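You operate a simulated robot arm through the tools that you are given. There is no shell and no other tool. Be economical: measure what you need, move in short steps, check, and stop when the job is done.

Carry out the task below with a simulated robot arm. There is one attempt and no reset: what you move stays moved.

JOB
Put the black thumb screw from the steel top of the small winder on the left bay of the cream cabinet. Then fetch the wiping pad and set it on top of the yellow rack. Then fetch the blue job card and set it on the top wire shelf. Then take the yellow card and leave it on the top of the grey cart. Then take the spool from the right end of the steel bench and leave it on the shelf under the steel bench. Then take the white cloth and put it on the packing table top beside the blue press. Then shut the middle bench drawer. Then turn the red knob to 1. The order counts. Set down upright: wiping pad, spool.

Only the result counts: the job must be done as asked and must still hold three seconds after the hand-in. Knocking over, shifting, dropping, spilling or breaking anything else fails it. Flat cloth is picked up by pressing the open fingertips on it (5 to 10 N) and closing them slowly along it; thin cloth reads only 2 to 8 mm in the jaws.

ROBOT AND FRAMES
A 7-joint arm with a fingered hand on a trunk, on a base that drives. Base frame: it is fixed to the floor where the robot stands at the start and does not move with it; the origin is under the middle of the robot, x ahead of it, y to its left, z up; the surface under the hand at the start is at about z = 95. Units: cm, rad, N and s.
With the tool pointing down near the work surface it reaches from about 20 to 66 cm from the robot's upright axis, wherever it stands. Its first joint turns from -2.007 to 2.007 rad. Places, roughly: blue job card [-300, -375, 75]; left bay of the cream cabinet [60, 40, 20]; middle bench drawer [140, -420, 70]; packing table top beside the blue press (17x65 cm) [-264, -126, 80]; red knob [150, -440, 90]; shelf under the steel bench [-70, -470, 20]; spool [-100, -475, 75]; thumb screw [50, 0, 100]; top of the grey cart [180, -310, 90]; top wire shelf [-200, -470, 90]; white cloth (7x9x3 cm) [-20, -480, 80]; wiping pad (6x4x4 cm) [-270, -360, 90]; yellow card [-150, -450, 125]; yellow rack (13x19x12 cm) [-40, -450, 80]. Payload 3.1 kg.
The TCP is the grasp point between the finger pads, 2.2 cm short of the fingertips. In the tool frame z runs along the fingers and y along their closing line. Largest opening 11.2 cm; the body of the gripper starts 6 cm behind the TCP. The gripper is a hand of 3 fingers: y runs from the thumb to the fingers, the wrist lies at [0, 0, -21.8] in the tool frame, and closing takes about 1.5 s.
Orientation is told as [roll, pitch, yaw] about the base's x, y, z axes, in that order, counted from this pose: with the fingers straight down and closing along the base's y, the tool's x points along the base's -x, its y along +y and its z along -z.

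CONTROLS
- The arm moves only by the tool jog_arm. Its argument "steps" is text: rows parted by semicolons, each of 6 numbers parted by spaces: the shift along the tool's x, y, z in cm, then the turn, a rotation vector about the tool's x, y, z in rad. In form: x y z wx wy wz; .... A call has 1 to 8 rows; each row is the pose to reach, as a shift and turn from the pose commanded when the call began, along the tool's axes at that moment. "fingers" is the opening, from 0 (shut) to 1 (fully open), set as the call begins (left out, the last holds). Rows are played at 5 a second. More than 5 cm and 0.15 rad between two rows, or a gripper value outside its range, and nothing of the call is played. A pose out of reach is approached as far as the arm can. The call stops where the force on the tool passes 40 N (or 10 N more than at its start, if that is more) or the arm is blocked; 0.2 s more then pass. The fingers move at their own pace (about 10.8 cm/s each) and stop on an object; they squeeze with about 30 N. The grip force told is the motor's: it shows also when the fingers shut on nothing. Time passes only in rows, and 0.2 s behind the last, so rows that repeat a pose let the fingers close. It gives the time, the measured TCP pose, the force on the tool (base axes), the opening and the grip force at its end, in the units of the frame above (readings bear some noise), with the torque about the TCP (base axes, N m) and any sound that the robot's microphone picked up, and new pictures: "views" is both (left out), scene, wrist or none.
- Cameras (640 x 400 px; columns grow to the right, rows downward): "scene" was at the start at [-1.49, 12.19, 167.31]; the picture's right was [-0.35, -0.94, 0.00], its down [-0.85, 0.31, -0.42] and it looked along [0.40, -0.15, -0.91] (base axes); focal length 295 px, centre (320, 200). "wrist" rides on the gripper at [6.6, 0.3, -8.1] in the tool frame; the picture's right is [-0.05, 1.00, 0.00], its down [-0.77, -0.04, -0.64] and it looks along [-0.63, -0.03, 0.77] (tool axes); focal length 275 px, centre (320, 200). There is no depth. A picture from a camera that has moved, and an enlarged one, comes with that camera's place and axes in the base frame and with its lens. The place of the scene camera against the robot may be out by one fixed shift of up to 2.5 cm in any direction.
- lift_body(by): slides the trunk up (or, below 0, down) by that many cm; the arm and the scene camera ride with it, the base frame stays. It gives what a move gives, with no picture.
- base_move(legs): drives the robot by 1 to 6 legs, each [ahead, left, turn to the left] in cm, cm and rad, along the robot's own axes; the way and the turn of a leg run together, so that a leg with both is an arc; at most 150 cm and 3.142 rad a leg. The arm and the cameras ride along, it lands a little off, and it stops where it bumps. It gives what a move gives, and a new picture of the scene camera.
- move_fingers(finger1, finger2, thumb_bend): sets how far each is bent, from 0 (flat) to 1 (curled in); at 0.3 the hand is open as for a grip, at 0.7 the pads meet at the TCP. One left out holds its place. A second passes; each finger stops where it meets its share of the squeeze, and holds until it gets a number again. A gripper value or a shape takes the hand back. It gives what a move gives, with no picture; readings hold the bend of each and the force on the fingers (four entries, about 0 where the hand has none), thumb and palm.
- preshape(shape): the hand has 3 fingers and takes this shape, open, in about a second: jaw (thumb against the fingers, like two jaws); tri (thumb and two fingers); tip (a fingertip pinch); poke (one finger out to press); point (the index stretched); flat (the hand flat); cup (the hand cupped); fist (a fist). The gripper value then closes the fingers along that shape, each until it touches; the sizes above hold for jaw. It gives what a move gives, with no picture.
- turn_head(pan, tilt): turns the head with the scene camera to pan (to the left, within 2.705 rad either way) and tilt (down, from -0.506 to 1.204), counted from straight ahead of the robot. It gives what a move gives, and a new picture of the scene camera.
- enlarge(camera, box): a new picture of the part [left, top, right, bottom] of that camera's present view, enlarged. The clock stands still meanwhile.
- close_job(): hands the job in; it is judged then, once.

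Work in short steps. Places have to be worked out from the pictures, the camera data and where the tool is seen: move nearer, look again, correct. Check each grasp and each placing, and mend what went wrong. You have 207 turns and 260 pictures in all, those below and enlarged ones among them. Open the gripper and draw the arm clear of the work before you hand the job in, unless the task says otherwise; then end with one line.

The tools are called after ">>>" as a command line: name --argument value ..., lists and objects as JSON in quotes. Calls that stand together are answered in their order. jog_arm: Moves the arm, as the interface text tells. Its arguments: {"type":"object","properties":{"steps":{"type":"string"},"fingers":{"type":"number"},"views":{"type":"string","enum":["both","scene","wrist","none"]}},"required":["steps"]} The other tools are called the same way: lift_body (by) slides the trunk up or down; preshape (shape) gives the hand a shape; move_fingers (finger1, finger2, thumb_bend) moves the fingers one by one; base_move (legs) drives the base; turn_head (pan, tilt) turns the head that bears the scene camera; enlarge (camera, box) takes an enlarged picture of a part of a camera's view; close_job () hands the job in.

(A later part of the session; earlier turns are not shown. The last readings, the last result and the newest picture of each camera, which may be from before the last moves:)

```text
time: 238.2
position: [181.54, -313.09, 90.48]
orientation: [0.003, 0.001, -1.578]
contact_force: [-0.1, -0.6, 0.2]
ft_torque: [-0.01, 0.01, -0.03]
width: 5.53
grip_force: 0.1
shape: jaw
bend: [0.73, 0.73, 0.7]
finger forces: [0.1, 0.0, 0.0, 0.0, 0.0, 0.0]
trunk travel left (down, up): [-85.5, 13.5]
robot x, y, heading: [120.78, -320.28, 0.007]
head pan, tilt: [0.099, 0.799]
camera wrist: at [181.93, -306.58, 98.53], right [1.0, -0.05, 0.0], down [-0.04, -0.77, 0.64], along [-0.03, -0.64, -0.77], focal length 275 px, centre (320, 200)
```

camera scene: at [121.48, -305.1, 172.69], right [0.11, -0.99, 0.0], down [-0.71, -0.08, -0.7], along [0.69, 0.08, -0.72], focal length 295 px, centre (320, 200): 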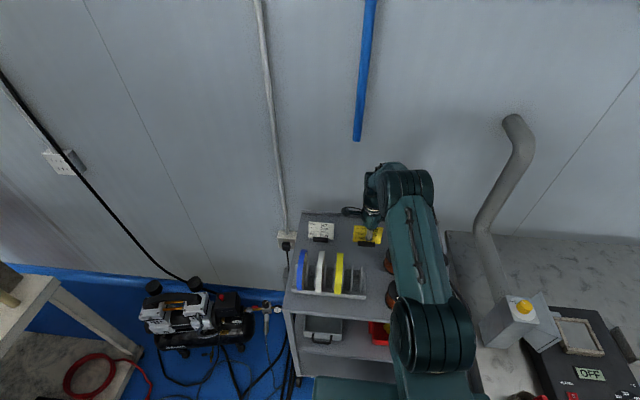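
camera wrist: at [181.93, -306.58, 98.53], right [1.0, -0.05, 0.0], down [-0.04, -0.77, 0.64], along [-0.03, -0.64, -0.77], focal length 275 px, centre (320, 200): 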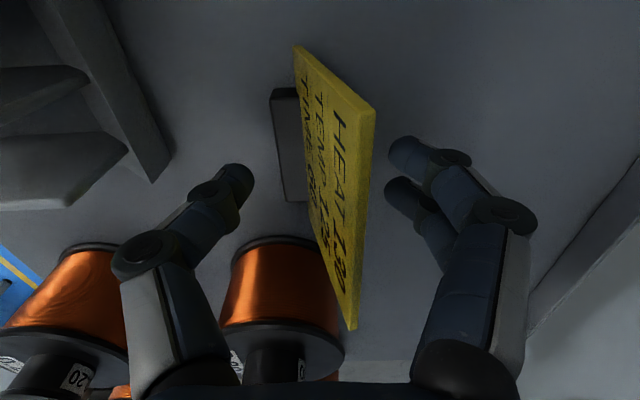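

The yellow card stands. Raise straight up and withdraw.

>>> jog_arm --steps "0 0 -3 0 0 0;0 0 -7 0 0 0;0 0 -11 0 0 0;0 0 -15 0 0 0;0 0 -19 0 0 0;0 0 -23 0 0 0;0 -3 -25 0 0 0;0 -7 -25 0 0 0" --views "none"

>>> jog_arm --steps "0 -4 0 0 0 0;0 -8 0 0 0 0;0 -12 0 0 0 0" --views "scene"

>>> enlarge --camera "scene" --box '[270, 180, 430, 320]'

```text
time: 240.0
position: [174.32, -312.92, 115.48]
orientation: [0.003, -0.001, -1.576]
contact_force: [-1.3, -0.2, 0.5]
ft_torque: [0.02, -0.02, -0.03]
width: 5.55
grip_force: 0.0
shape: jaw
bend: [0.73, 0.73, 0.7]
finger forces: [0.0, 0.1, 0.0, 0.0, 0.0, 0.0]
trunk travel left (down, up): [-85.5, 13.5]
robot x, y, heading: [120.64, -320.3, 0.012]
head pan, tilt: [0.099, 0.799]
```

```text
time: 240.8
position: [162.42, -312.86, 115.27]
orientation: [0.006, 0.0, -1.575]
contact_force: [0.0, 0.8, 0.5]
ft_torque: [0.0, -0.03, -0.02]
width: 5.52
grip_force: 0.0
shape: jaw
bend: [0.73, 0.73, 0.7]
finger forces: [0.1, 0.0, 0.0, 0.1, 0.0, 0.1]
trunk travel left (down, up): [-85.5, 13.5]
robot x, y, heading: [120.83, -320.1, 0.006]
head pan, tilt: [0.099, 0.799]
camera scene: at [121.35, -305.09, 172.69], right [0.11, -0.99, 0.0], down [-0.71, -0.08, -0.7], along [0.69, 0.07, -0.72], focal length 295 px, centre (320, 200)
```

scene: 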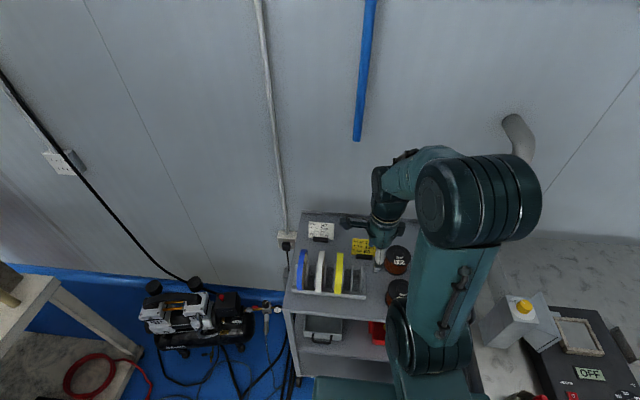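

```text
2.86 times, centred on (350, 250) of scene
camera zoom: at [121.35, -305.09, 172.69], right [0.11, -0.99, 0.0], down [-0.71, -0.08, -0.7], along [0.69, 0.07, -0.72], focal length 842 px, centre (234, 57)
```

zoom: 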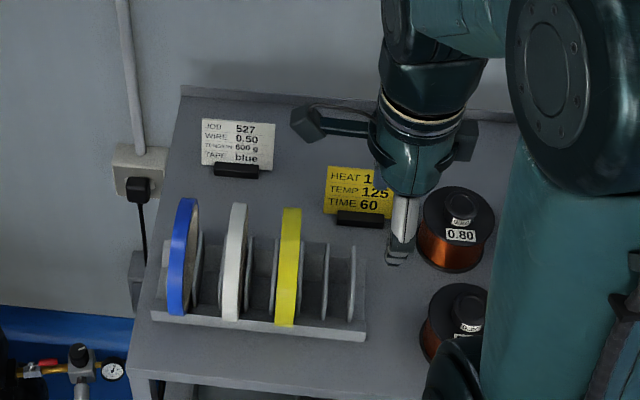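

The yellow card stands well. Next the spool: back away, turn to -y and slide over to the right end of the steel bench.

>>> base_move --legs '[[-45, 0, 0], [0, 0, -1.578], [0, -150, 0], [45, -28, 0]]'

>>> turn_head --pan 0 --tilt 0.9

```text
time: 257.0
position: [-93.5, -407.36, 115.16]
orientation: [0.003, 0.0, 3.127]
contact_force: [0.8, 0.1, 0.9]
ft_torque: [-0.04, 0.02, 0.01]
width: 5.54
grip_force: 0.1
shape: jaw
bend: [0.73, 0.73, 0.7]
finger forces: [0.1, 0.0, 0.1, 0.1, 0.0, 0.0]
trunk travel left (down, up): [-85.5, 13.5]
robot x, y, heading: [-100.59, -365.51, -1.571]
head pan, tilt: [0.099, 0.799]
camera scene: at [-85.58, -368.43, 172.69], right [-1.0, -0.1, 0.0], down [-0.07, 0.71, -0.7], along [0.07, -0.69, -0.72], focal length 295 px, centre (320, 200)
```

scene: 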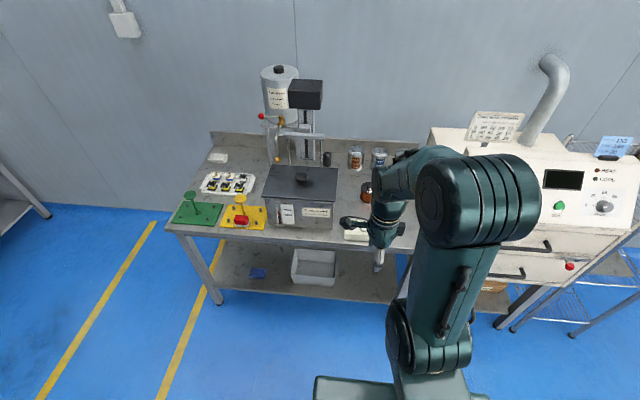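

```text
time: 257.7
position: [-93.48, -407.17, 115.11]
orientation: [0.002, 0.0, 3.128]
contact_force: [0.4, 0.1, -0.3]
ft_torque: [0.01, -0.02, 0.02]
width: 5.55
grip_force: 0.0
shape: jaw
bend: [0.73, 0.73, 0.7]
finger forces: [0.1, 0.0, 0.0, 0.1, 0.0, 0.0]
trunk travel left (down, up): [-85.5, 13.5]
robot x, y, heading: [-100.3, -365.23, -1.57]
head pan, tilt: [0.0, 0.901]
camera scene: at [-86.4, -367.99, 171.9], right [-1.0, 0.0, 0.0], down [0.0, 0.78, -0.62], along [0.0, -0.62, -0.78], focal length 295 px, centre (320, 200)
```

scene: 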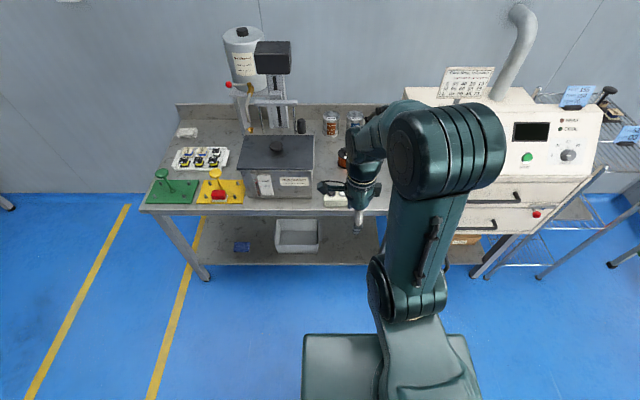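

Spool estimated at (-99, -463), behind the UP/DOWN button box. Drive 30 cm nearer and look from above with the wrist camera.

>>> base_move --legs '[[30, 0, 0]]'

>>> jog_arm --steps "0 3 0 0 0 0;0 7 0 0 0 0;0 11 0 0 0 0;0 11 0 0 0 0" --fingers 1 --views "both"

```text
time: 259.7
position: [-93.61, -437.25, 115.2]
orientation: [0.004, 0.0, 3.128]
contact_force: [0.1, 1.1, -0.6]
ft_torque: [-0.02, 0.01, 0.0]
width: 5.54
grip_force: 0.0
shape: jaw
bend: [0.73, 0.73, 0.7]
finger forces: [0.0, 0.1, 0.1, 0.1, 0.0, 0.0]
trunk travel left (down, up): [-85.5, 13.5]
robot x, y, heading: [-100.7, -395.39, -1.571]
head pan, tilt: [0.0, 0.901]
camera scene: at [-86.43, -397.94, 171.89], right [-1.0, 0.0, 0.0], down [0.0, 0.78, -0.62], along [0.0, -0.62, -0.78], focal length 295 px, centre (320, 200)
```

scene: 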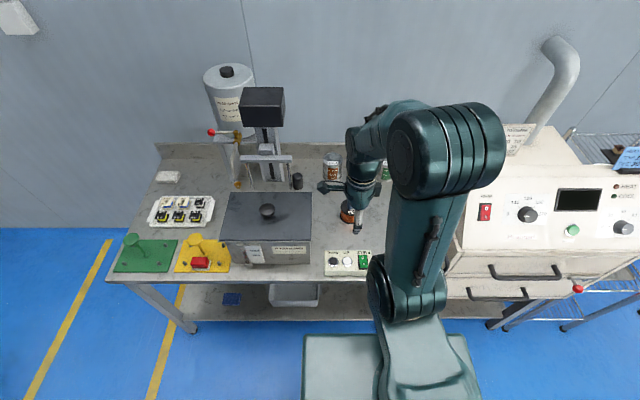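

```text
time: 260.7
position: [-93.87, -448.32, 115.33]
orientation: [0.004, -0.001, 3.125]
contact_force: [-0.2, -0.1, -0.2]
ft_torque: [0.0, -0.04, 0.03]
width: 11.18
grip_force: 0.0
shape: jaw
bend: [0.3, 0.3, 0.3]
finger forces: [0.0, 0.0, 0.0, 0.0, 0.0, 0.0]
trunk travel left (down, up): [-85.5, 13.5]
robot x, y, heading: [-100.66, -395.28, -1.571]
head pan, tilt: [0.0, 0.901]
camera scene: at [-86.43, -397.82, 171.9], right [-1.0, 0.0, 0.0], down [0.0, 0.78, -0.62], along [0.0, -0.62, -0.78], focal length 295 px, centre (320, 200)
camera wrist: at [-87.17, -448.71, 123.39], right [-0.06, -1.0, 0.0], down [-0.77, 0.05, 0.64], along [-0.64, 0.04, -0.77], focal length 275 px, centre (320, 200)
```

scene: 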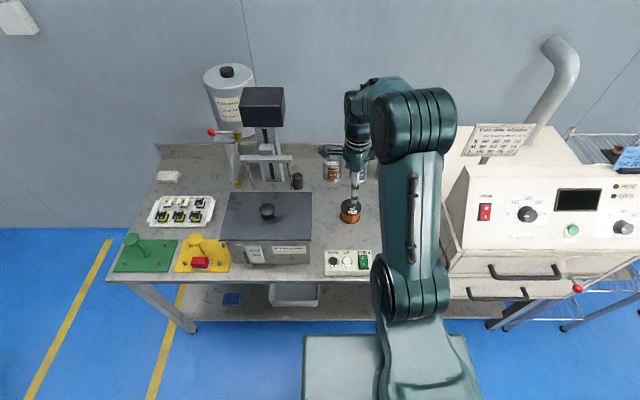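
wrist: 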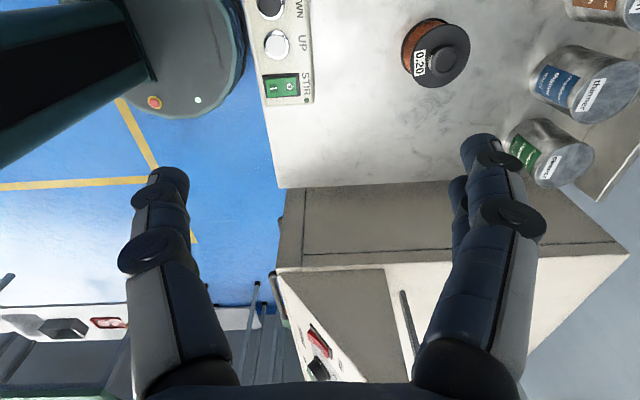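

Spool near (-97, -463), top z ≈ 84. Move the hand above it and look again.

>>> jog_arm --steps "-1 4 0 0 0 0;-2 8 0 0 0 0;-2.5 12 0 0 0 0;-2.5 14.5 0 0 0 0;-2.5 14.5 3 0 0 0;-2.5 14.5 3 0 0 0" --views "both"

```text
time: 262.1
position: [-96.3, -461.68, 112.31]
orientation: [0.002, 0.001, 3.126]
contact_force: [0.4, 0.3, 0.9]
ft_torque: [0.02, 0.02, -0.01]
width: 11.2
grip_force: 0.1
shape: jaw
bend: [0.3, 0.3, 0.3]
finger forces: [0.0, 0.1, 0.1, 0.1, 0.0, 0.0]
out of reach, approached as far as the arm can: row 4, 5, 6
trunk travel left (down, up): [-85.5, 13.5]
robot x, y, heading: [-100.6, -395.43, -1.576]
head pan, tilt: [0.0, 0.901]
camera scene: at [-86.43, -398.03, 171.89], right [-1.0, 0.0, 0.0], down [0.0, 0.78, -0.62], along [0.0, -0.62, -0.78], focal length 295 px, centre (320, 200)
camera wrist: at [-89.7, -462.13, 120.29], right [-0.06, -1.0, 0.0], down [-0.77, 0.05, 0.64], along [-0.64, 0.04, -0.77], focal length 275 px, centre (320, 200)
```

scene: 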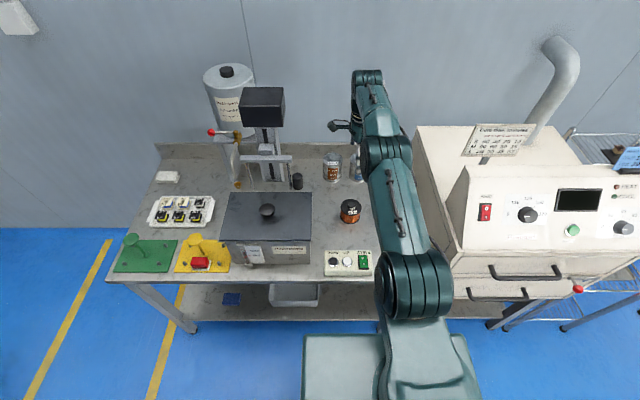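
wrist: 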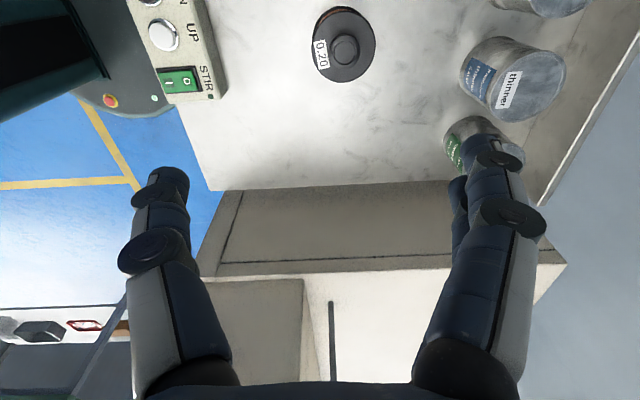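

Spool centre at about (-96.6, -464.5), flange 7.6 cm. Come 6 cm nearer, lower the trunk 10, and centre over it.

>>> base_move --legs '[[6, 0, 0]]'

>>> lift_body --by -10

>>> jog_arm --steps "0 -1.5 1 0 0 0;-0.3 -3 3 0 0 0;-0.3 -3 6 0 0 0;-0.3 -3 9 0 0 0;-0.3 -3 9 0 0 0" --views "wrist"

```text
time: 263.1
position: [-96.36, -467.69, 112.31]
orientation: [0.003, 0.0, 3.126]
contact_force: [-0.6, -1.0, 0.2]
ft_torque: [0.05, 0.0, 0.04]
width: 11.21
grip_force: 0.0
shape: jaw
bend: [0.3, 0.3, 0.3]
finger forces: [0.0, 0.0, 0.0, 0.1, 0.0, 0.0]
trunk travel left (down, up): [-85.5, 13.5]
robot x, y, heading: [-100.39, -400.85, -1.573]
head pan, tilt: [0.0, 0.901]
camera scene: at [-86.45, -404.03, 171.89], right [-1.0, 0.0, 0.0], down [0.0, 0.78, -0.62], along [0.0, -0.62, -0.78], focal length 295 px, centre (320, 200)
```

scene: 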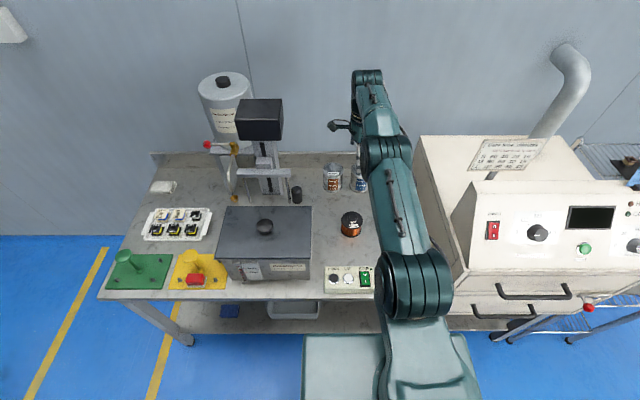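

```text
time: 264.4
position: [-96.45, -467.64, 102.33]
orientation: [0.004, 0.0, 3.124]
contact_force: [0.3, -0.5, -0.1]
ft_torque: [0.0, 0.0, 0.0]
width: 11.22
grip_force: 0.0
shape: jaw
bend: [0.3, 0.3, 0.3]
finger forces: [0.1, 0.1, 0.1, 0.1, 0.0, 0.0]
trunk travel left (down, up): [-75.5, 23.5]
robot x, y, heading: [-100.6, -401.25, -1.575]
head pan, tilt: [0.0, 0.901]
```

```text
time: 265.6
position: [-96.6, -464.8, 93.05]
orientation: [0.002, 0.0, 3.126]
contact_force: [-0.7, -0.1, -0.3]
ft_torque: [0.02, 0.0, -0.03]
width: 11.19
grip_force: 0.0
shape: jaw
bend: [0.3, 0.3, 0.3]
finger forces: [0.1, 0.1, 0.0, 0.0, 0.1, 0.0]
trunk travel left (down, up): [-75.5, 23.5]
robot x, y, heading: [-100.69, -401.41, -1.571]
head pan, tilt: [0.0, 0.901]
camera wrist: at [-90.03, -465.18, 101.19], right [-0.06, -1.0, 0.0], down [-0.77, 0.05, 0.64], along [-0.64, 0.04, -0.77], focal length 275 px, centre (320, 200)
```

wrist: 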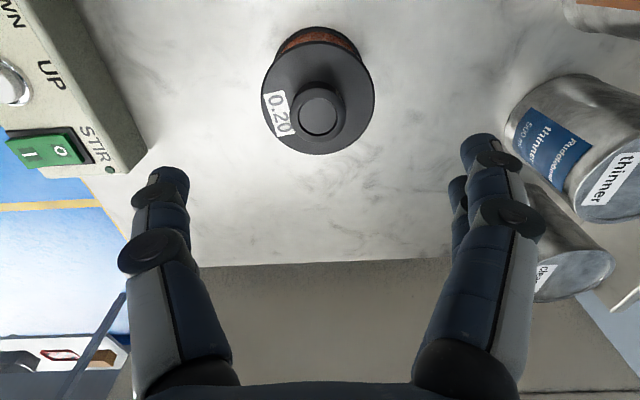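

Well centred (flange centre (-96.2, -464.8), z ≈ 82). Lower to z ≈ 79.8.

>>> jog_arm --steps "0.3 0 4 0 0 0;0.3 0 8 0 0 0;0.3 0 11 0 0 0;0.3 0 13.2 0 0 0;0.3 0 13.2 0 0 0" --views "wrist"

```text
time: 266.8
position: [-96.38, -464.58, 79.95]
orientation: [0.004, 0.001, 3.125]
contact_force: [0.3, -0.4, -0.6]
ft_torque: [-0.02, 0.03, 0.0]
width: 11.16
grip_force: 0.1
shape: jaw
bend: [0.3, 0.3, 0.3]
finger forces: [0.0, 0.0, 0.1, 0.0, 0.0, 0.0]
trunk travel left (down, up): [-75.5, 23.5]
robot x, y, heading: [-100.29, -401.24, -1.573]
head pan, tilt: [0.0, 0.901]
camera wrist: at [-89.72, -465.17, 87.99], right [-0.06, -1.0, 0.0], down [-0.77, 0.05, 0.64], along [-0.64, 0.04, -0.77], focal length 275 px, centre (320, 200)
```

wrist: 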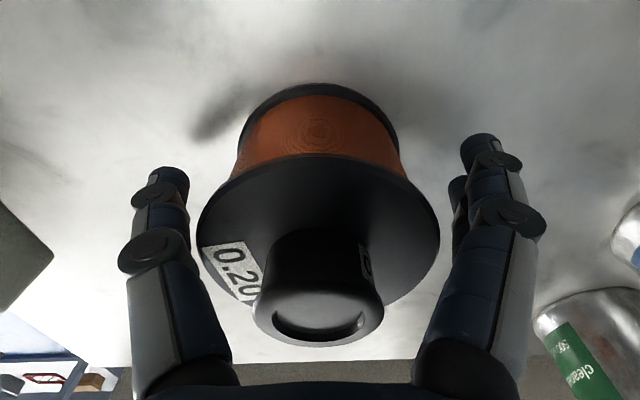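

Close on the spool.

>>> jog_arm --steps "0.3 0 0 0 0 0;0.3 0 0 0 0 0;0.3 0 0 0 0 0;0.3 0 0 0 0 0;0.3 0 0 0 0 0;0.3 0 0 0 0 0;0.3 0 0 0 0 0" --fingers 0 --views "wrist"

```text
time: 268.4
position: [-95.98, -464.7, 79.94]
orientation: [0.004, 0.002, 3.126]
contact_force: [0.8, 0.6, 0.0]
ft_torque: [-0.06, -0.05, 0.02]
width: 6.93
grip_force: 29.9
shape: jaw
bend: [0.72, 0.7, 0.68]
finger forces: [12.5, 13.3, 0.0, 0.1, 27.6, 0.0]
trunk travel left (down, up): [-75.5, 23.5]
robot x, y, heading: [-100.13, -401.29, -1.571]
head pan, tilt: [0.0, 0.901]
camera wrist: at [-89.36, -465.15, 88.0], right [-0.06, -1.0, 0.0], down [-0.77, 0.05, 0.64], along [-0.64, 0.04, -0.77], focal length 275 px, centre (320, 200)
```

wrist: 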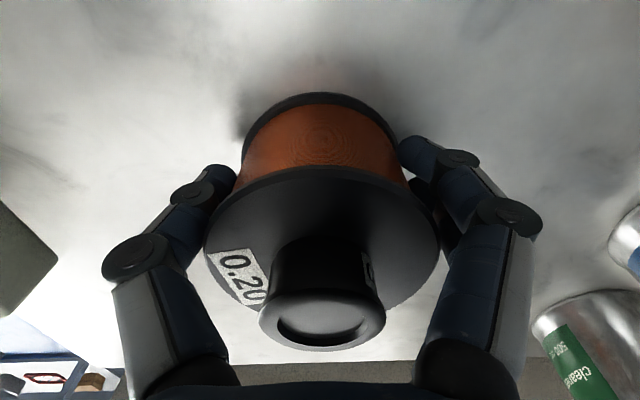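

Firm grip, but for the low shelf I need the hand tilted while the spool stays upright. So I release it in place, rise, and re-grasp it with a hand tilted 0.65 rad, closing along x.

>>> jog_arm --steps "0 0 0 0 0 0;0 0 0 0 0 0;0 0 0 0 0 0;0 0 0 0 0 0;0 0 -4 0 0 0;0 0 -9 0 0 0;0 0 -14 0 0 0;0 0 -18 0 0 0" --fingers 1 --views "wrist"

```text
time: 270.2
position: [-96.18, -464.52, 98.06]
orientation: [0.001, 0.001, 3.126]
contact_force: [-1.1, 0.2, -0.3]
ft_torque: [-0.02, 0.01, 0.01]
width: 11.19
grip_force: 0.1
shape: jaw
bend: [0.3, 0.3, 0.3]
finger forces: [0.0, 0.1, 0.0, 0.0, 0.0, 0.0]
trunk travel left (down, up): [-75.5, 23.5]
robot x, y, heading: [-100.54, -401.62, -1.576]
head pan, tilt: [0.0, 0.901]
camera wrist: at [-89.57, -465.04, 106.17], right [-0.06, -1.0, 0.0], down [-0.77, 0.05, 0.64], along [-0.64, 0.04, -0.77], focal length 275 px, centre (320, 200)
```

wrist: 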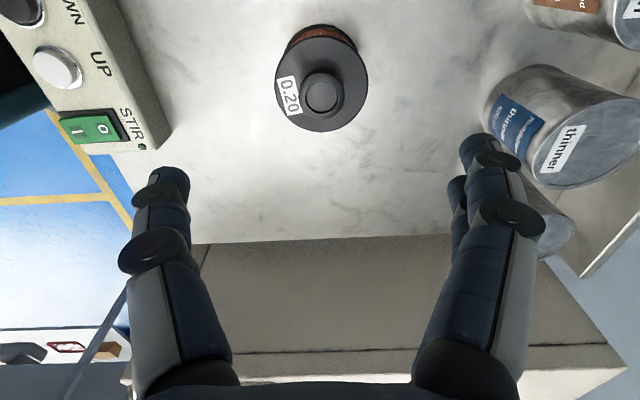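

Spool unmoved. Rotate the hand back to face forward, then tilt.

>>> jog_arm --steps "0 0 0 0 0 -0.145;0 0 0 0 0 -0.29;0 0 0 0 0 -0.435;0 0 0 0 0 -0.58;0 0 0 0 0 -0.725;0 0 0 0 0 -0.87;0 0 0 0 0 -1.015;0 0 0 0 0 -1.16" --views "none"

>>> jog_arm --steps "0 0 0 0 0 -0.145;0 0 0 0 0 -0.29;0 0 0 0 0 -0.427" --views "none"

>>> jog_arm --steps "0 0 0 0 -0.13 0;0 0 0 0 -0.26 0;0 0 0 0 -0.39 0;0 0 0 0 -0.52 0;0 0 0 0 -0.65 0;0 0 0 0 -0.65 0" --views "both"

```text
time: 272.0
position: [-95.97, -464.57, 98.07]
orientation: [0.0, -0.003, -1.995]
contact_force: [0.8, -0.5, 0.2]
ft_torque: [-0.01, -0.03, 0.02]
width: 11.18
grip_force: 0.2
shape: jaw
bend: [0.3, 0.3, 0.3]
finger forces: [0.1, 0.0, 0.0, 0.0, 0.0, 0.0]
trunk travel left (down, up): [-75.5, 23.5]
robot x, y, heading: [-100.32, -401.31, -1.569]
head pan, tilt: [0.0, 0.901]
```

```text
time: 272.8
position: [-96.0, -464.6, 97.95]
orientation: [0.001, -0.004, -1.568]
contact_force: [0.1, -0.1, 0.6]
ft_torque: [0.01, -0.01, -0.02]
width: 11.21
grip_force: 0.1
shape: jaw
bend: [0.3, 0.3, 0.3]
finger forces: [0.1, 0.0, 0.1, 0.0, 0.1, 0.0]
trunk travel left (down, up): [-75.5, 23.5]
robot x, y, heading: [-100.59, -401.43, -1.572]
head pan, tilt: [0.0, 0.901]
```

```text
time: 274.2
position: [-95.78, -465.45, 98.12]
orientation: [0.0, -0.628, -1.573]
contact_force: [0.0, 0.0, -0.4]
ft_torque: [0.01, -0.06, 0.0]
width: 11.21
grip_force: 0.1
shape: jaw
bend: [0.3, 0.3, 0.3]
finger forces: [0.0, 0.0, 0.1, 0.0, 0.0, 0.0]
out of reach, approached as far as the arm can: row 5, 6
trunk travel left (down, up): [-75.5, 23.5]
robot x, y, heading: [-100.28, -401.38, -1.57]
head pan, tilt: [0.0, 0.901]
camera scene: at [-86.49, -403.87, 161.9], right [-1.0, 0.0, 0.0], down [0.0, 0.78, -0.62], along [0.0, -0.62, -0.78], focal length 295 px, centre (320, 200)
camera wrist: at [-95.36, -455.33, 100.8], right [1.0, -0.04, 0.03], down [-0.04, -0.25, 0.97], along [-0.03, -0.97, -0.25], focal length 275 px, centre (320, 200)
```

scene: 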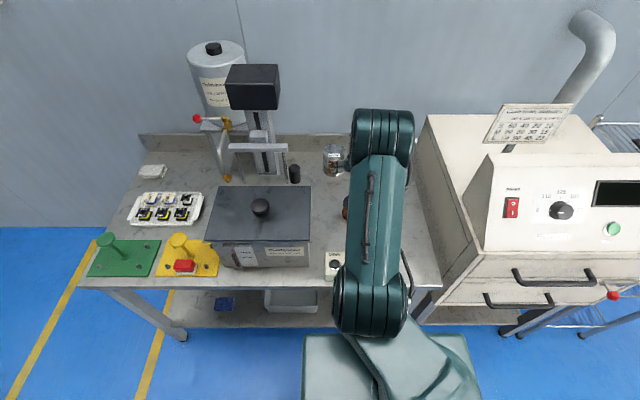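
wrist: 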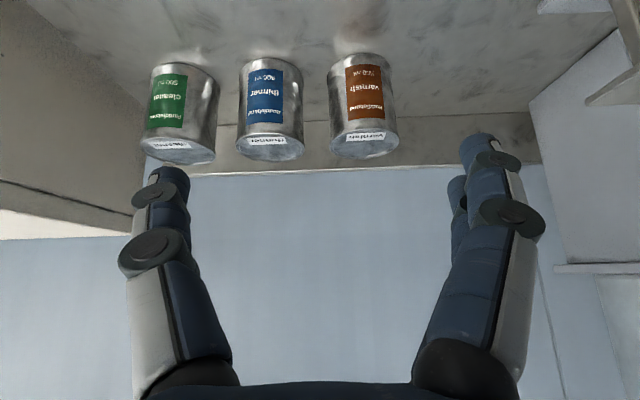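

The hand is tilted 0.63 rad. I narrow the opening a little and descend vertically around the spool, first to z ≈ 88.

>>> jog_arm --steps "1.7 -0.2 2 0 0 0;3.6 -0.2 4.6 0 0 0;5.9 -0.2 7.8 0 0 0;5.9 -0.2 7.8 0 0 0" --fingers 0.88 --views "wrist"

```text
time: 275.2
position: [-95.91, -465.43, 88.32]
orientation: [0.001, -0.654, -1.569]
contact_force: [0.3, 0.7, -0.1]
ft_torque: [0.0, 0.0, 0.01]
width: 9.87
grip_force: 0.0
shape: jaw
bend: [0.5, 0.5, 0.46]
finger forces: [0.0, 0.1, 0.1, 0.0, 0.1, 0.0]
trunk travel left (down, up): [-75.5, 23.5]
robot x, y, heading: [-100.47, -401.48, -1.576]
head pan, tilt: [0.0, 0.901]
camera wrist: at [-95.48, -455.3, 90.58], right [1.0, -0.04, 0.03], down [-0.04, -0.23, 0.97], along [-0.03, -0.97, -0.23], focal length 275 px, centre (320, 200)
```

wrist: 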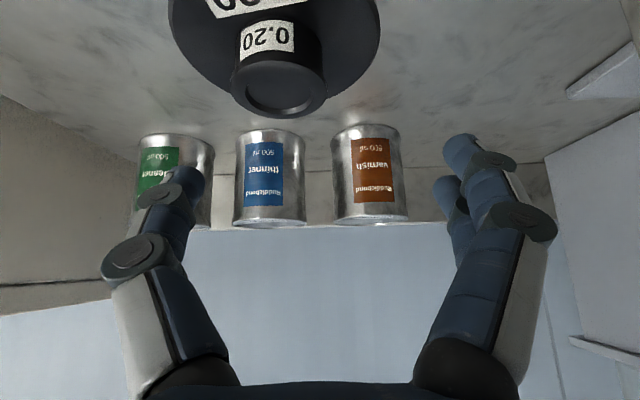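

The lateral view shows the spool 1.2 cm further to -x: centre (-97.1, -464.8). Correct sideways first, then descend to z ≈ 80.

>>> jog_arm --steps "0.4 -1.2 -0.3 0 0 0;1.6 -1.2 1.3 0 0 0;3 -1.2 3.2 0 0 0;4.3 -1.2 4.9 0 0 0;5.3 -1.2 6.2 0 0 0;5.3 -1.2 6.2 0 0 0" --views "wrist"

```text
time: 276.6
position: [-97.24, -464.98, 79.94]
orientation: [-0.003, -0.653, -1.569]
contact_force: [0.4, 0.3, 0.1]
ft_torque: [-0.01, 0.01, -0.03]
width: 9.86
grip_force: 0.0
shape: jaw
bend: [0.5, 0.5, 0.46]
finger forces: [0.1, 0.1, 0.0, 0.0, 0.0, 0.0]
trunk travel left (down, up): [-75.5, 23.5]
robot x, y, heading: [-100.35, -401.54, -1.57]
head pan, tilt: [0.0, 0.901]
camera wrist: at [-96.91, -454.89, 82.43], right [1.0, -0.04, 0.03], down [-0.03, -0.23, 0.97], along [-0.03, -0.97, -0.23], focal length 275 px, centre (320, 200)
```

wrist: 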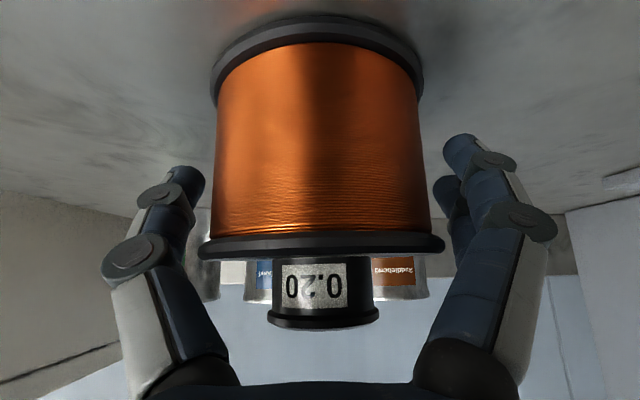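

Perfectly centred on the winding. Close.

>>> jog_arm --steps "0 0 0 0 0 0;0 0 0 0 0 0;0 0 0 0 0 0;0 0 0 0 0 0;0 0 0 0 0 0;0 0 0 0 0 0" --fingers 0 --views "wrist"

```text
time: 278.0
position: [-97.23, -464.97, 80.02]
orientation: [0.0, -0.652, -1.57]
contact_force: [-1.1, -0.4, -0.4]
ft_torque: [-0.01, -0.12, -0.02]
width: 7.13
grip_force: 30.3
shape: jaw
bend: [0.69, 0.71, 0.69]
finger forces: [13.4, 12.7, 0.0, 0.1, 27.9, 0.1]
trunk travel left (down, up): [-75.5, 23.5]
robot x, y, heading: [-100.73, -401.37, -1.574]
head pan, tilt: [0.0, 0.901]
camera wrist: at [-96.93, -454.91, 82.42], right [1.0, -0.04, 0.03], down [-0.04, -0.23, 0.97], along [-0.03, -0.97, -0.23], focal length 275 px, centre (320, 200)
```

wrist: 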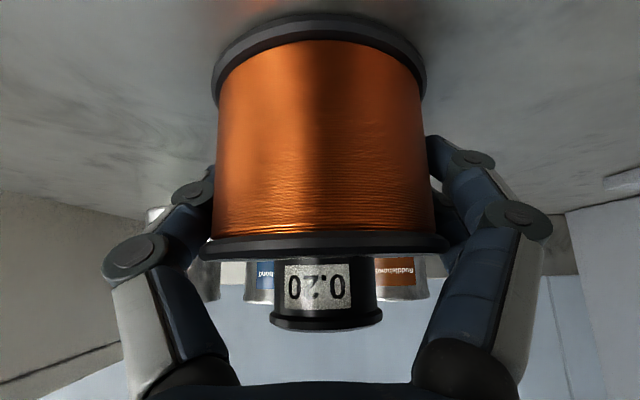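

Held. Lift vertically 18 cm, then retract from the bench.

>>> jog_arm --steps "-1.2 0 -1.6 0 0 0;-3 0 -4 0 0 0;-5.5 0 -7.2 0 0 0;-8 0 -10.4 0 0 0;-10.9 0 -14.3 0 0 0;-8 0 -16.5 0 0 0;-5 0 -18.5 0 0 0" --views "wrist"

```text
time: 279.6
position: [-97.01, -457.57, 98.0]
orientation: [-0.001, -0.652, -1.571]
contact_force: [0.0, 0.5, -6.5]
ft_torque: [-0.03, -0.05, 0.03]
width: 7.12
grip_force: 29.9
shape: jaw
bend: [0.69, 0.71, 0.69]
finger forces: [14.2, 12.6, 0.1, 0.1, 27.7, 0.1]
trunk travel left (down, up): [-75.5, 23.5]
robot x, y, heading: [-100.31, -401.16, -1.577]
head pan, tilt: [0.0, 0.901]
camera wrist: at [-96.76, -447.64, 100.43], right [1.0, -0.04, 0.03], down [-0.04, -0.23, 0.97], along [-0.03, -0.97, -0.23], focal length 275 px, centre (320, 200)
```

wrist: 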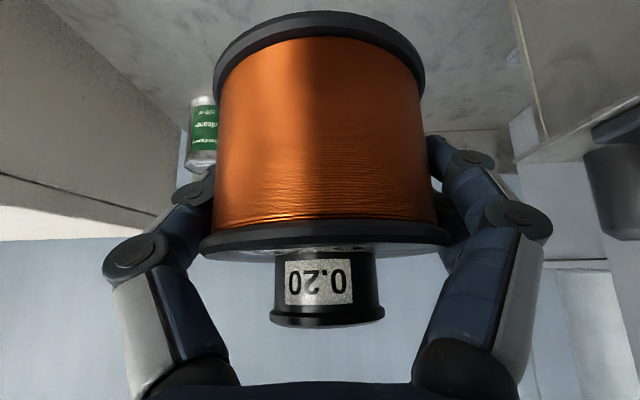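

Spool held upright (6.5 N weight). Back off 40 cm and lower the trunk to shelf height.

>>> base_move --legs '[[-40, 0, 0]]'

>>> lift_body --by -40

>>> lift_body --by -18

>>> jog_arm --steps "0 0 0 0 0 0" --views "both"

```text
time: 282.1
position: [-97.09, -417.68, 97.97]
orientation: [-0.002, -0.654, -1.568]
contact_force: [-0.7, 0.2, -6.0]
ft_torque: [-0.01, -0.02, -0.02]
width: 7.15
grip_force: 30.3
shape: jaw
bend: [0.69, 0.71, 0.69]
finger forces: [14.3, 12.6, 0.1, 0.0, 27.7, 0.0]
trunk travel left (down, up): [-75.5, 23.5]
robot x, y, heading: [-100.27, -360.97, -1.571]
head pan, tilt: [0.0, 0.901]
camera scene: at [-86.34, -363.88, 161.89], right [-1.0, 0.0, 0.0], down [0.0, 0.78, -0.62], along [0.0, -0.62, -0.78], focal length 295 px, centre (320, 200)
```

scene: 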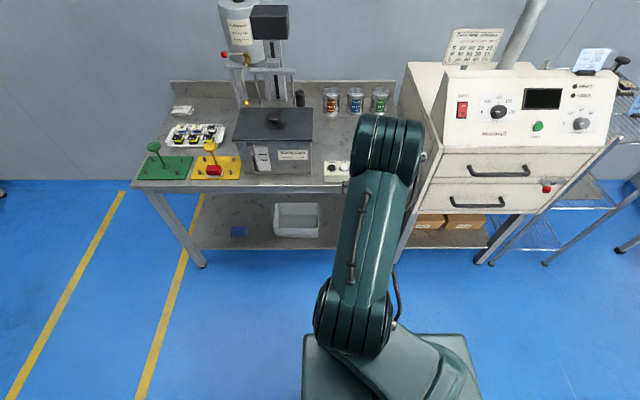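

```text
time: 285.9
position: [-96.96, -417.62, 57.87]
orientation: [-0.002, -0.651, -1.568]
contact_force: [0.1, 0.2, -6.1]
ft_torque: [-0.04, 0.03, 0.02]
width: 7.13
grip_force: 30.2
shape: jaw
bend: [0.69, 0.71, 0.69]
finger forces: [14.2, 12.6, 0.1, 0.0, 27.6, 0.0]
trunk travel left (down, up): [-35.5, 63.5]
robot x, y, heading: [-100.95, -361.31, -1.573]
head pan, tilt: [0.0, 0.901]
```

```text
time: 287.9
position: [-96.99, -417.71, 39.85]
orientation: [-0.002, -0.654, -1.568]
contact_force: [1.1, 0.1, -6.1]
ft_torque: [-0.02, 0.02, -0.02]
width: 7.12
grip_force: 30.1
shape: jaw
bend: [0.69, 0.71, 0.69]
finger forces: [14.3, 12.5, 0.0, 0.1, 27.6, 0.0]
trunk travel left (down, up): [-17.5, 81.5]
robot x, y, heading: [-100.56, -361.03, -1.568]
head pan, tilt: [0.0, 0.901]
```

```text
time: 288.3
position: [-97.02, -417.64, 40.02]
orientation: [-0.001, -0.653, -1.569]
contact_force: [0.4, 0.3, -6.1]
ft_torque: [-0.03, 0.01, -0.01]
width: 7.15
grip_force: 29.9
shape: jaw
bend: [0.69, 0.71, 0.69]
finger forces: [14.1, 12.6, 0.0, 0.1, 27.6, 0.0]
trunk travel left (down, up): [-17.5, 81.5]
robot x, y, heading: [-100.31, -361.21, -1.571]
head pan, tilt: [0.0, 0.901]
camera scene: at [-86.35, -363.88, 103.89], right [-1.0, 0.0, 0.0], down [0.0, 0.78, -0.62], along [0.0, -0.62, -0.78], focal length 295 px, centre (320, 200)
camera wrist: at [-96.69, -407.57, 42.37], right [1.0, -0.04, 0.03], down [-0.04, -0.23, 0.97], along [-0.03, -0.97, -0.23], focal length 275 px, centre (320, 200)
```

scene: 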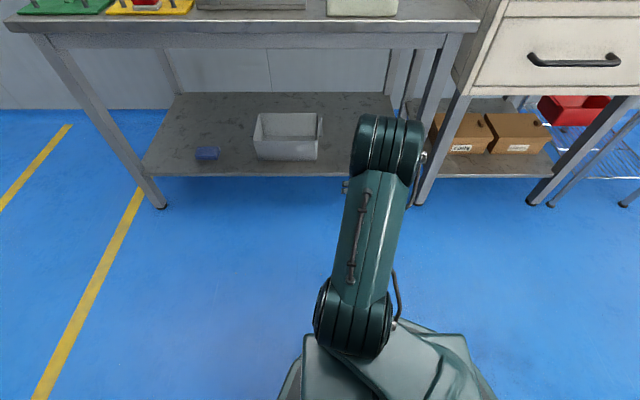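
wrist: 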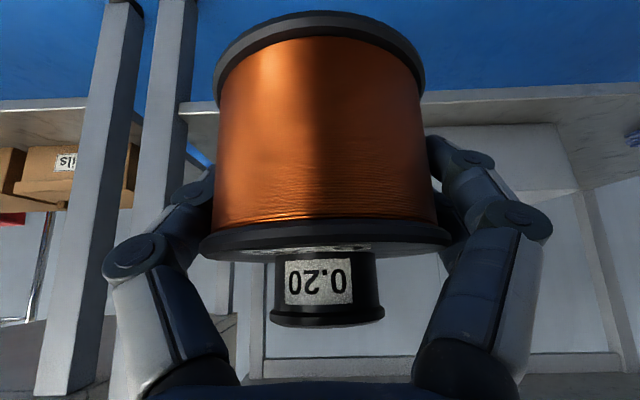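

The free stretch of shelf between the tray (x > -87) and the right leg (x < -114) suits: target about (-101, -455), shelf z ≈ 20. Lower 9 more, shift sideways and drive in 32 cm.

>>> lift_body --by -9

>>> jog_arm --steps "0 -2 0 0 0 0;0 -4 0 0 0 0" --views "none"

>>> base_move --legs '[[32, 0, 0]]'

>>> jog_arm --steps "0 0 0 0 0 0" --views "wrist"

```text
time: 289.6
position: [-96.94, -417.7, 30.94]
orientation: [-0.001, -0.654, -1.57]
contact_force: [0.2, 0.2, -6.1]
ft_torque: [-0.03, -0.03, -0.01]
width: 7.14
grip_force: 30.5
shape: jaw
bend: [0.69, 0.71, 0.69]
finger forces: [14.2, 12.6, 0.0, 0.0, 27.6, 0.0]
trunk travel left (down, up): [-8.5, 90.5]
robot x, y, heading: [-100.31, -361.47, -1.575]
head pan, tilt: [0.0, 0.901]
```

```text
time: 290.2
position: [-100.98, -417.63, 31.04]
orientation: [-0.002, -0.653, -1.569]
contact_force: [0.5, -1.0, -6.3]
ft_torque: [-0.05, 0.01, 0.02]
width: 7.12
grip_force: 29.6
shape: jaw
bend: [0.69, 0.71, 0.69]
finger forces: [14.4, 12.7, 0.1, 0.0, 27.8, 0.0]
trunk travel left (down, up): [-8.5, 90.5]
robot x, y, heading: [-100.51, -361.14, -1.572]
head pan, tilt: [0.0, 0.901]
```

```text
time: 292.3
position: [-101.32, -449.3, 30.97]
orientation: [0.0, -0.652, -1.572]
contact_force: [0.9, -0.2, -5.6]
ft_torque: [-0.05, 0.0, -0.03]
width: 7.13
grip_force: 29.8
shape: jaw
bend: [0.69, 0.71, 0.69]
finger forces: [14.2, 12.6, 0.0, 0.0, 27.8, 0.0]
trunk travel left (down, up): [-8.5, 90.5]
robot x, y, heading: [-100.63, -393.55, -1.574]
head pan, tilt: [0.0, 0.901]
camera scene: at [-86.49, -395.66, 94.89], right [-1.0, 0.01, 0.0], down [0.0, 0.78, -0.62], along [0.0, -0.62, -0.78], focal length 295 px, centre (320, 200)
```

scene: 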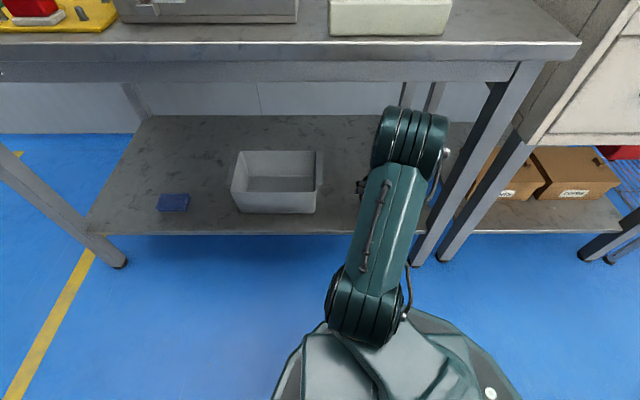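

```text
time: 292.7
position: [-101.22, -449.25, 30.86]
orientation: [0.002, -0.652, -1.574]
contact_force: [-0.4, 0.0, -6.3]
ft_torque: [-0.01, 0.04, -0.02]
width: 7.14
grip_force: 29.7
shape: jaw
bend: [0.69, 0.71, 0.69]
finger forces: [14.2, 12.6, 0.0, 0.0, 27.7, 0.0]
trunk travel left (down, up): [-8.5, 90.5]
robot x, y, heading: [-100.55, -393.04, -1.576]
head pan, tilt: [0.0, 0.901]
camera wrist: at [-100.87, -439.24, 33.37], right [1.0, -0.04, 0.03], down [-0.04, -0.23, 0.97], along [-0.03, -0.97, -0.23], focal length 275 px, centre (320, 200)
```

wrist: 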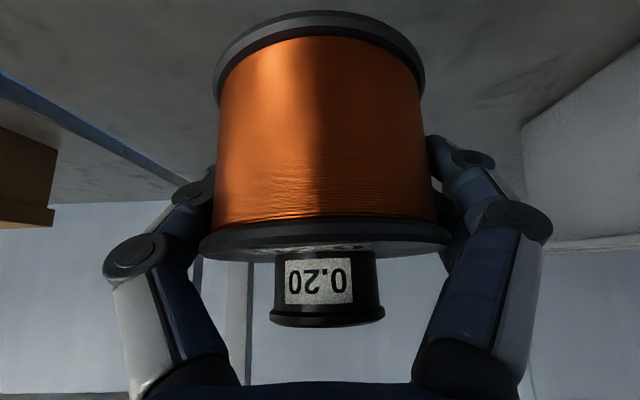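

Free shelf below. Move 2.5 cm further in and 5 cm down, watching the force.

>>> jog_arm --steps "0.25 0 1.4 0 0 0;0.5 0 2.75 0 0 0;0.8 0 4.1 0 0 0;1.05 0 5.5 0 0 0;1.05 0 5.5 0 0 0" --views "both"

```text
time: 293.9
position: [-101.22, -451.72, 26.05]
orientation: [-0.002, -0.653, -1.573]
contact_force: [-0.9, 0.8, -1.9]
ft_torque: [0.09, -0.16, 0.06]
width: 7.14
grip_force: 30.2
shape: jaw
bend: [0.69, 0.71, 0.69]
finger forces: [14.0, 13.1, 0.0, 0.0, 28.1, 0.1]
trunk travel left (down, up): [-8.5, 90.5]
robot x, y, heading: [-100.68, -392.9, -1.579]
head pan, tilt: [0.0, 0.901]
camera scene: at [-86.49, -395.63, 94.9], right [-1.0, 0.01, 0.0], down [0.0, 0.78, -0.62], along [0.0, -0.62, -0.78], focal length 295 px, centre (320, 200)
camera wrist: at [-100.92, -441.6, 28.43], right [1.0, -0.04, 0.03], down [-0.04, -0.23, 0.97], along [-0.03, -0.97, -0.23], focal length 275 px, centre (320, 200)
```

scene: 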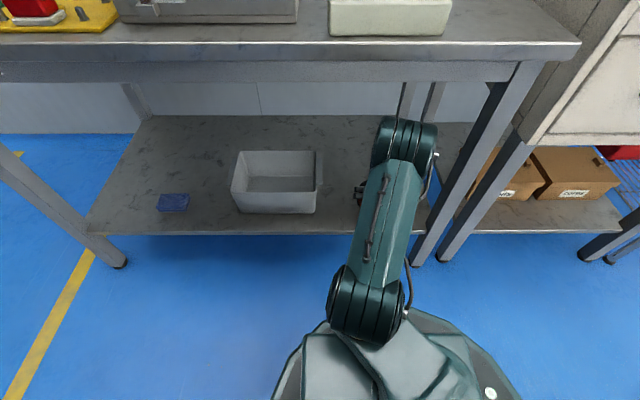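
wrist: 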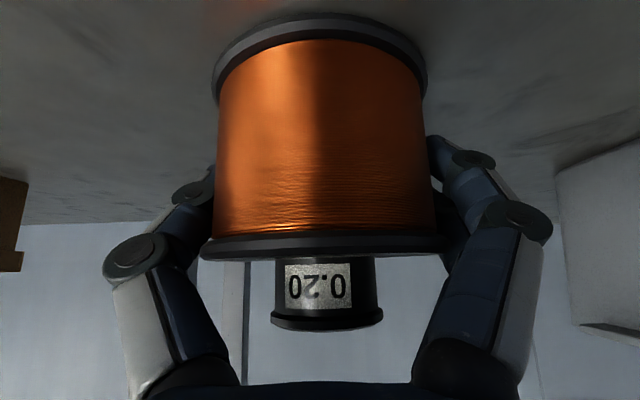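

The load has come off (spool touches the shelf at TCP z ≈ 26). Press down 0.2 cm, then open.

>>> jog_arm --steps "0.12 0 0.16 0 0 0;0.12 0 0.16 0 0 0" --views "none"

>>> jog_arm --steps "0 0 0 0 0 0;0 0 0 0 0 0;0 0 0 0 0 0;0 0 0 0 0 0" --fingers 0.88 --views "wrist"

```text
time: 294.5
position: [-101.41, -451.73, 26.03]
orientation: [-0.003, -0.656, -1.573]
contact_force: [-1.3, 1.0, 6.5]
ft_torque: [0.03, -0.15, 0.09]
width: 7.11
grip_force: 30.5
shape: jaw
bend: [0.69, 0.71, 0.69]
finger forces: [13.9, 13.0, 0.0, 0.0, 27.5, 0.0]
trunk travel left (down, up): [-8.5, 90.5]
robot x, y, heading: [-100.78, -393.26, -1.576]
head pan, tilt: [0.0, 0.901]
```

```text
time: 295.5
position: [-101.22, -451.64, 25.84]
orientation: [-0.001, -0.652, -1.573]
contact_force: [0.4, 0.2, 0.7]
ft_torque: [0.01, 0.0, -0.01]
width: 9.85
grip_force: 0.0
shape: jaw
bend: [0.51, 0.51, 0.46]
finger forces: [0.0, 0.1, 0.1, 0.0, 0.0, 0.0]
trunk travel left (down, up): [-8.5, 90.5]
robot x, y, heading: [-100.67, -393.0, -1.58]
head pan, tilt: [0.0, 0.901]
camera wrist: at [-100.91, -441.61, 28.25], right [1.0, -0.04, 0.03], down [-0.04, -0.23, 0.97], along [-0.03, -0.97, -0.23], focal length 275 px, centre (320, 200)
```

wrist: 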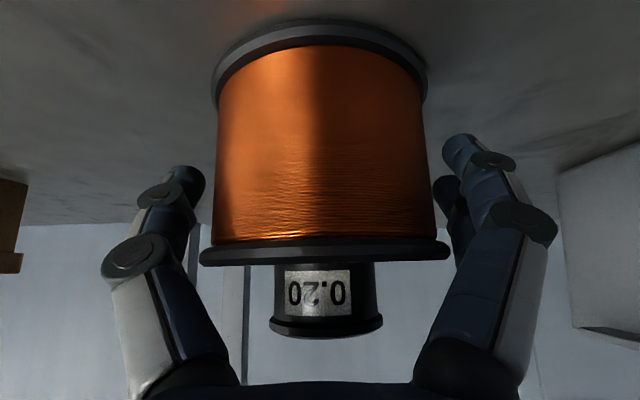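

Released and upright. Pull the hand straight back (horizontally) off the spool.

>>> jog_arm --steps "1.6 0 -1.2 0 0 0;3.6 0 -3 0 0 0;6 0 -5.5 0 0 0;8.5 0 -8 0 0 0;11 0 -10.5 0 0 0" --views "wrist"

>>> base_move --legs '[[-35, 0, 0]]'

```text
time: 296.7
position: [-101.2, -436.63, 27.2]
orientation: [0.0, -0.651, -1.572]
contact_force: [0.2, -0.4, -0.5]
ft_torque: [-0.01, 0.01, -0.01]
width: 9.83
grip_force: 0.0
shape: jaw
bend: [0.51, 0.51, 0.46]
finger forces: [0.0, 0.0, 0.0, 0.0, 0.0, 0.1]
trunk travel left (down, up): [-8.5, 90.5]
robot x, y, heading: [-100.18, -393.22, -1.576]
head pan, tilt: [0.0, 0.901]
camera wrist: at [-100.82, -426.59, 29.69], right [1.0, -0.04, 0.03], down [-0.04, -0.23, 0.97], along [-0.03, -0.97, -0.23], focal length 275 px, centre (320, 200)
```

wrist: 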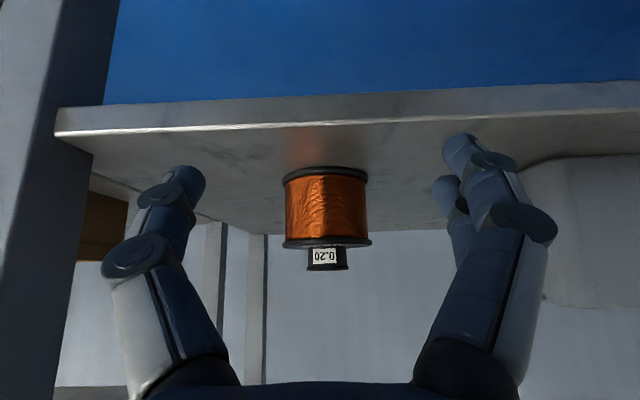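

```text
time: 299.0
position: [-101.14, -401.79, 27.25]
orientation: [0.0, -0.652, -1.579]
contact_force: [-0.5, 0.7, -0.1]
ft_torque: [-0.02, 0.02, 0.04]
width: 9.84
grip_force: 0.1
shape: jaw
bend: [0.51, 0.51, 0.46]
finger forces: [0.0, 0.1, 0.0, 0.0, 0.0, 0.0]
trunk travel left (down, up): [-8.5, 90.5]
robot x, y, heading: [-100.49, -358.28, -1.581]
head pan, tilt: [0.0, 0.901]
camera scene: at [-86.22, -360.81, 94.89], right [-1.0, 0.01, 0.0], down [0.01, 0.78, -0.62], along [-0.01, -0.62, -0.78], focal length 295 px, centre (320, 200)
```

scene: 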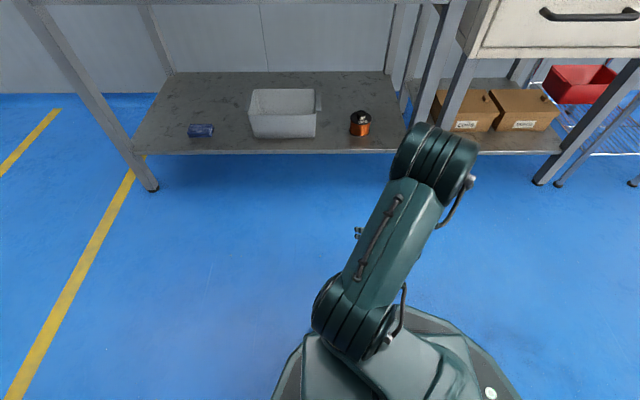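

Spool stands on the lower shelf. Next the white cloth at the back left of the steel bench, best reached from the bench's left end: raise the trunk, level the hand, and drive round to (45, -470).

>>> lift_body --by 40

>>> lift_body --by 40

>>> jog_arm --steps "0 0 0 0 0.13 0;0 0 0 0 0.26 0;0 0 0 0 0.39 0;0 0 0 0 0.52 0;0 0 0 0 0.65 0" --views "none" --fingers 1

>>> base_move --legs '[[0, 0, 0.01], [0, 140, 0]]'

```text
time: 302.8
position: [-101.2, -401.79, 67.25]
orientation: [-0.002, -0.651, -1.577]
contact_force: [-0.4, -0.2, -0.1]
ft_torque: [-0.01, -0.03, -0.02]
width: 9.86
grip_force: 0.0
shape: jaw
bend: [0.51, 0.51, 0.46]
finger forces: [0.0, 0.0, 0.0, 0.0, 0.1, 0.0]
trunk travel left (down, up): [-48.5, 50.5]
robot x, y, heading: [-100.39, -358.54, -1.579]
head pan, tilt: [0.0, 0.901]
```

```text
time: 306.6
position: [-101.06, -401.76, 107.29]
orientation: [-0.002, -0.653, -1.578]
contact_force: [0.5, 0.2, -0.5]
ft_torque: [0.02, 0.0, 0.03]
width: 9.83
grip_force: 0.1
shape: jaw
bend: [0.51, 0.51, 0.46]
finger forces: [0.0, 0.0, 0.1, 0.0, 0.0, 0.1]
trunk travel left (down, up): [-88.5, 10.5]
robot x, y, heading: [-100.48, -358.04, -1.579]
head pan, tilt: [0.0, 0.901]
```

```text
time: 307.8
position: [-102.17, -402.43, 107.28]
orientation: [-0.028, -0.065, -1.587]
contact_force: [0.0, -0.4, 0.0]
ft_torque: [0.02, 0.02, 0.01]
width: 11.17
grip_force: 0.1
shape: jaw
bend: [0.3, 0.3, 0.3]
finger forces: [0.0, 0.1, 0.0, 0.0, 0.1, 0.0]
out of reach, approached as far as the arm can: row 4, 5
trunk travel left (down, up): [-88.5, 10.5]
robot x, y, heading: [-100.07, -358.14, -1.58]
head pan, tilt: [0.0, 0.901]
```

```text
time: 315.1
position: [38.58, -402.29, 107.15]
orientation: [-0.03, -0.067, -1.567]
contact_force: [-1.1, 0.5, 0.1]
ft_torque: [-0.01, -0.01, -0.01]
width: 11.19
grip_force: 0.1
shape: jaw
bend: [0.3, 0.3, 0.3]
finger forces: [0.1, 0.1, 0.0, 0.1, 0.0, 0.1]
trunk travel left (down, up): [-88.5, 10.5]
robot x, y, heading: [39.41, -357.77, -1.563]
head pan, tilt: [0.0, 0.901]
camera scene: at [53.55, -360.36, 174.9], right [-1.0, 0.0, 0.0], down [0.0, 0.78, -0.62], along [0.0, -0.62, -0.78], focal length 295 px, centre (320, 200)
```

scene: 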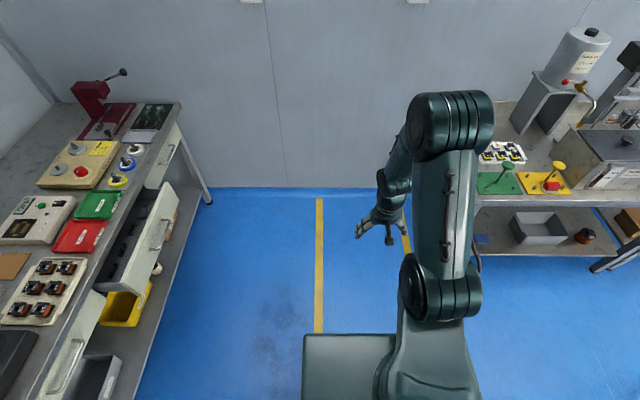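

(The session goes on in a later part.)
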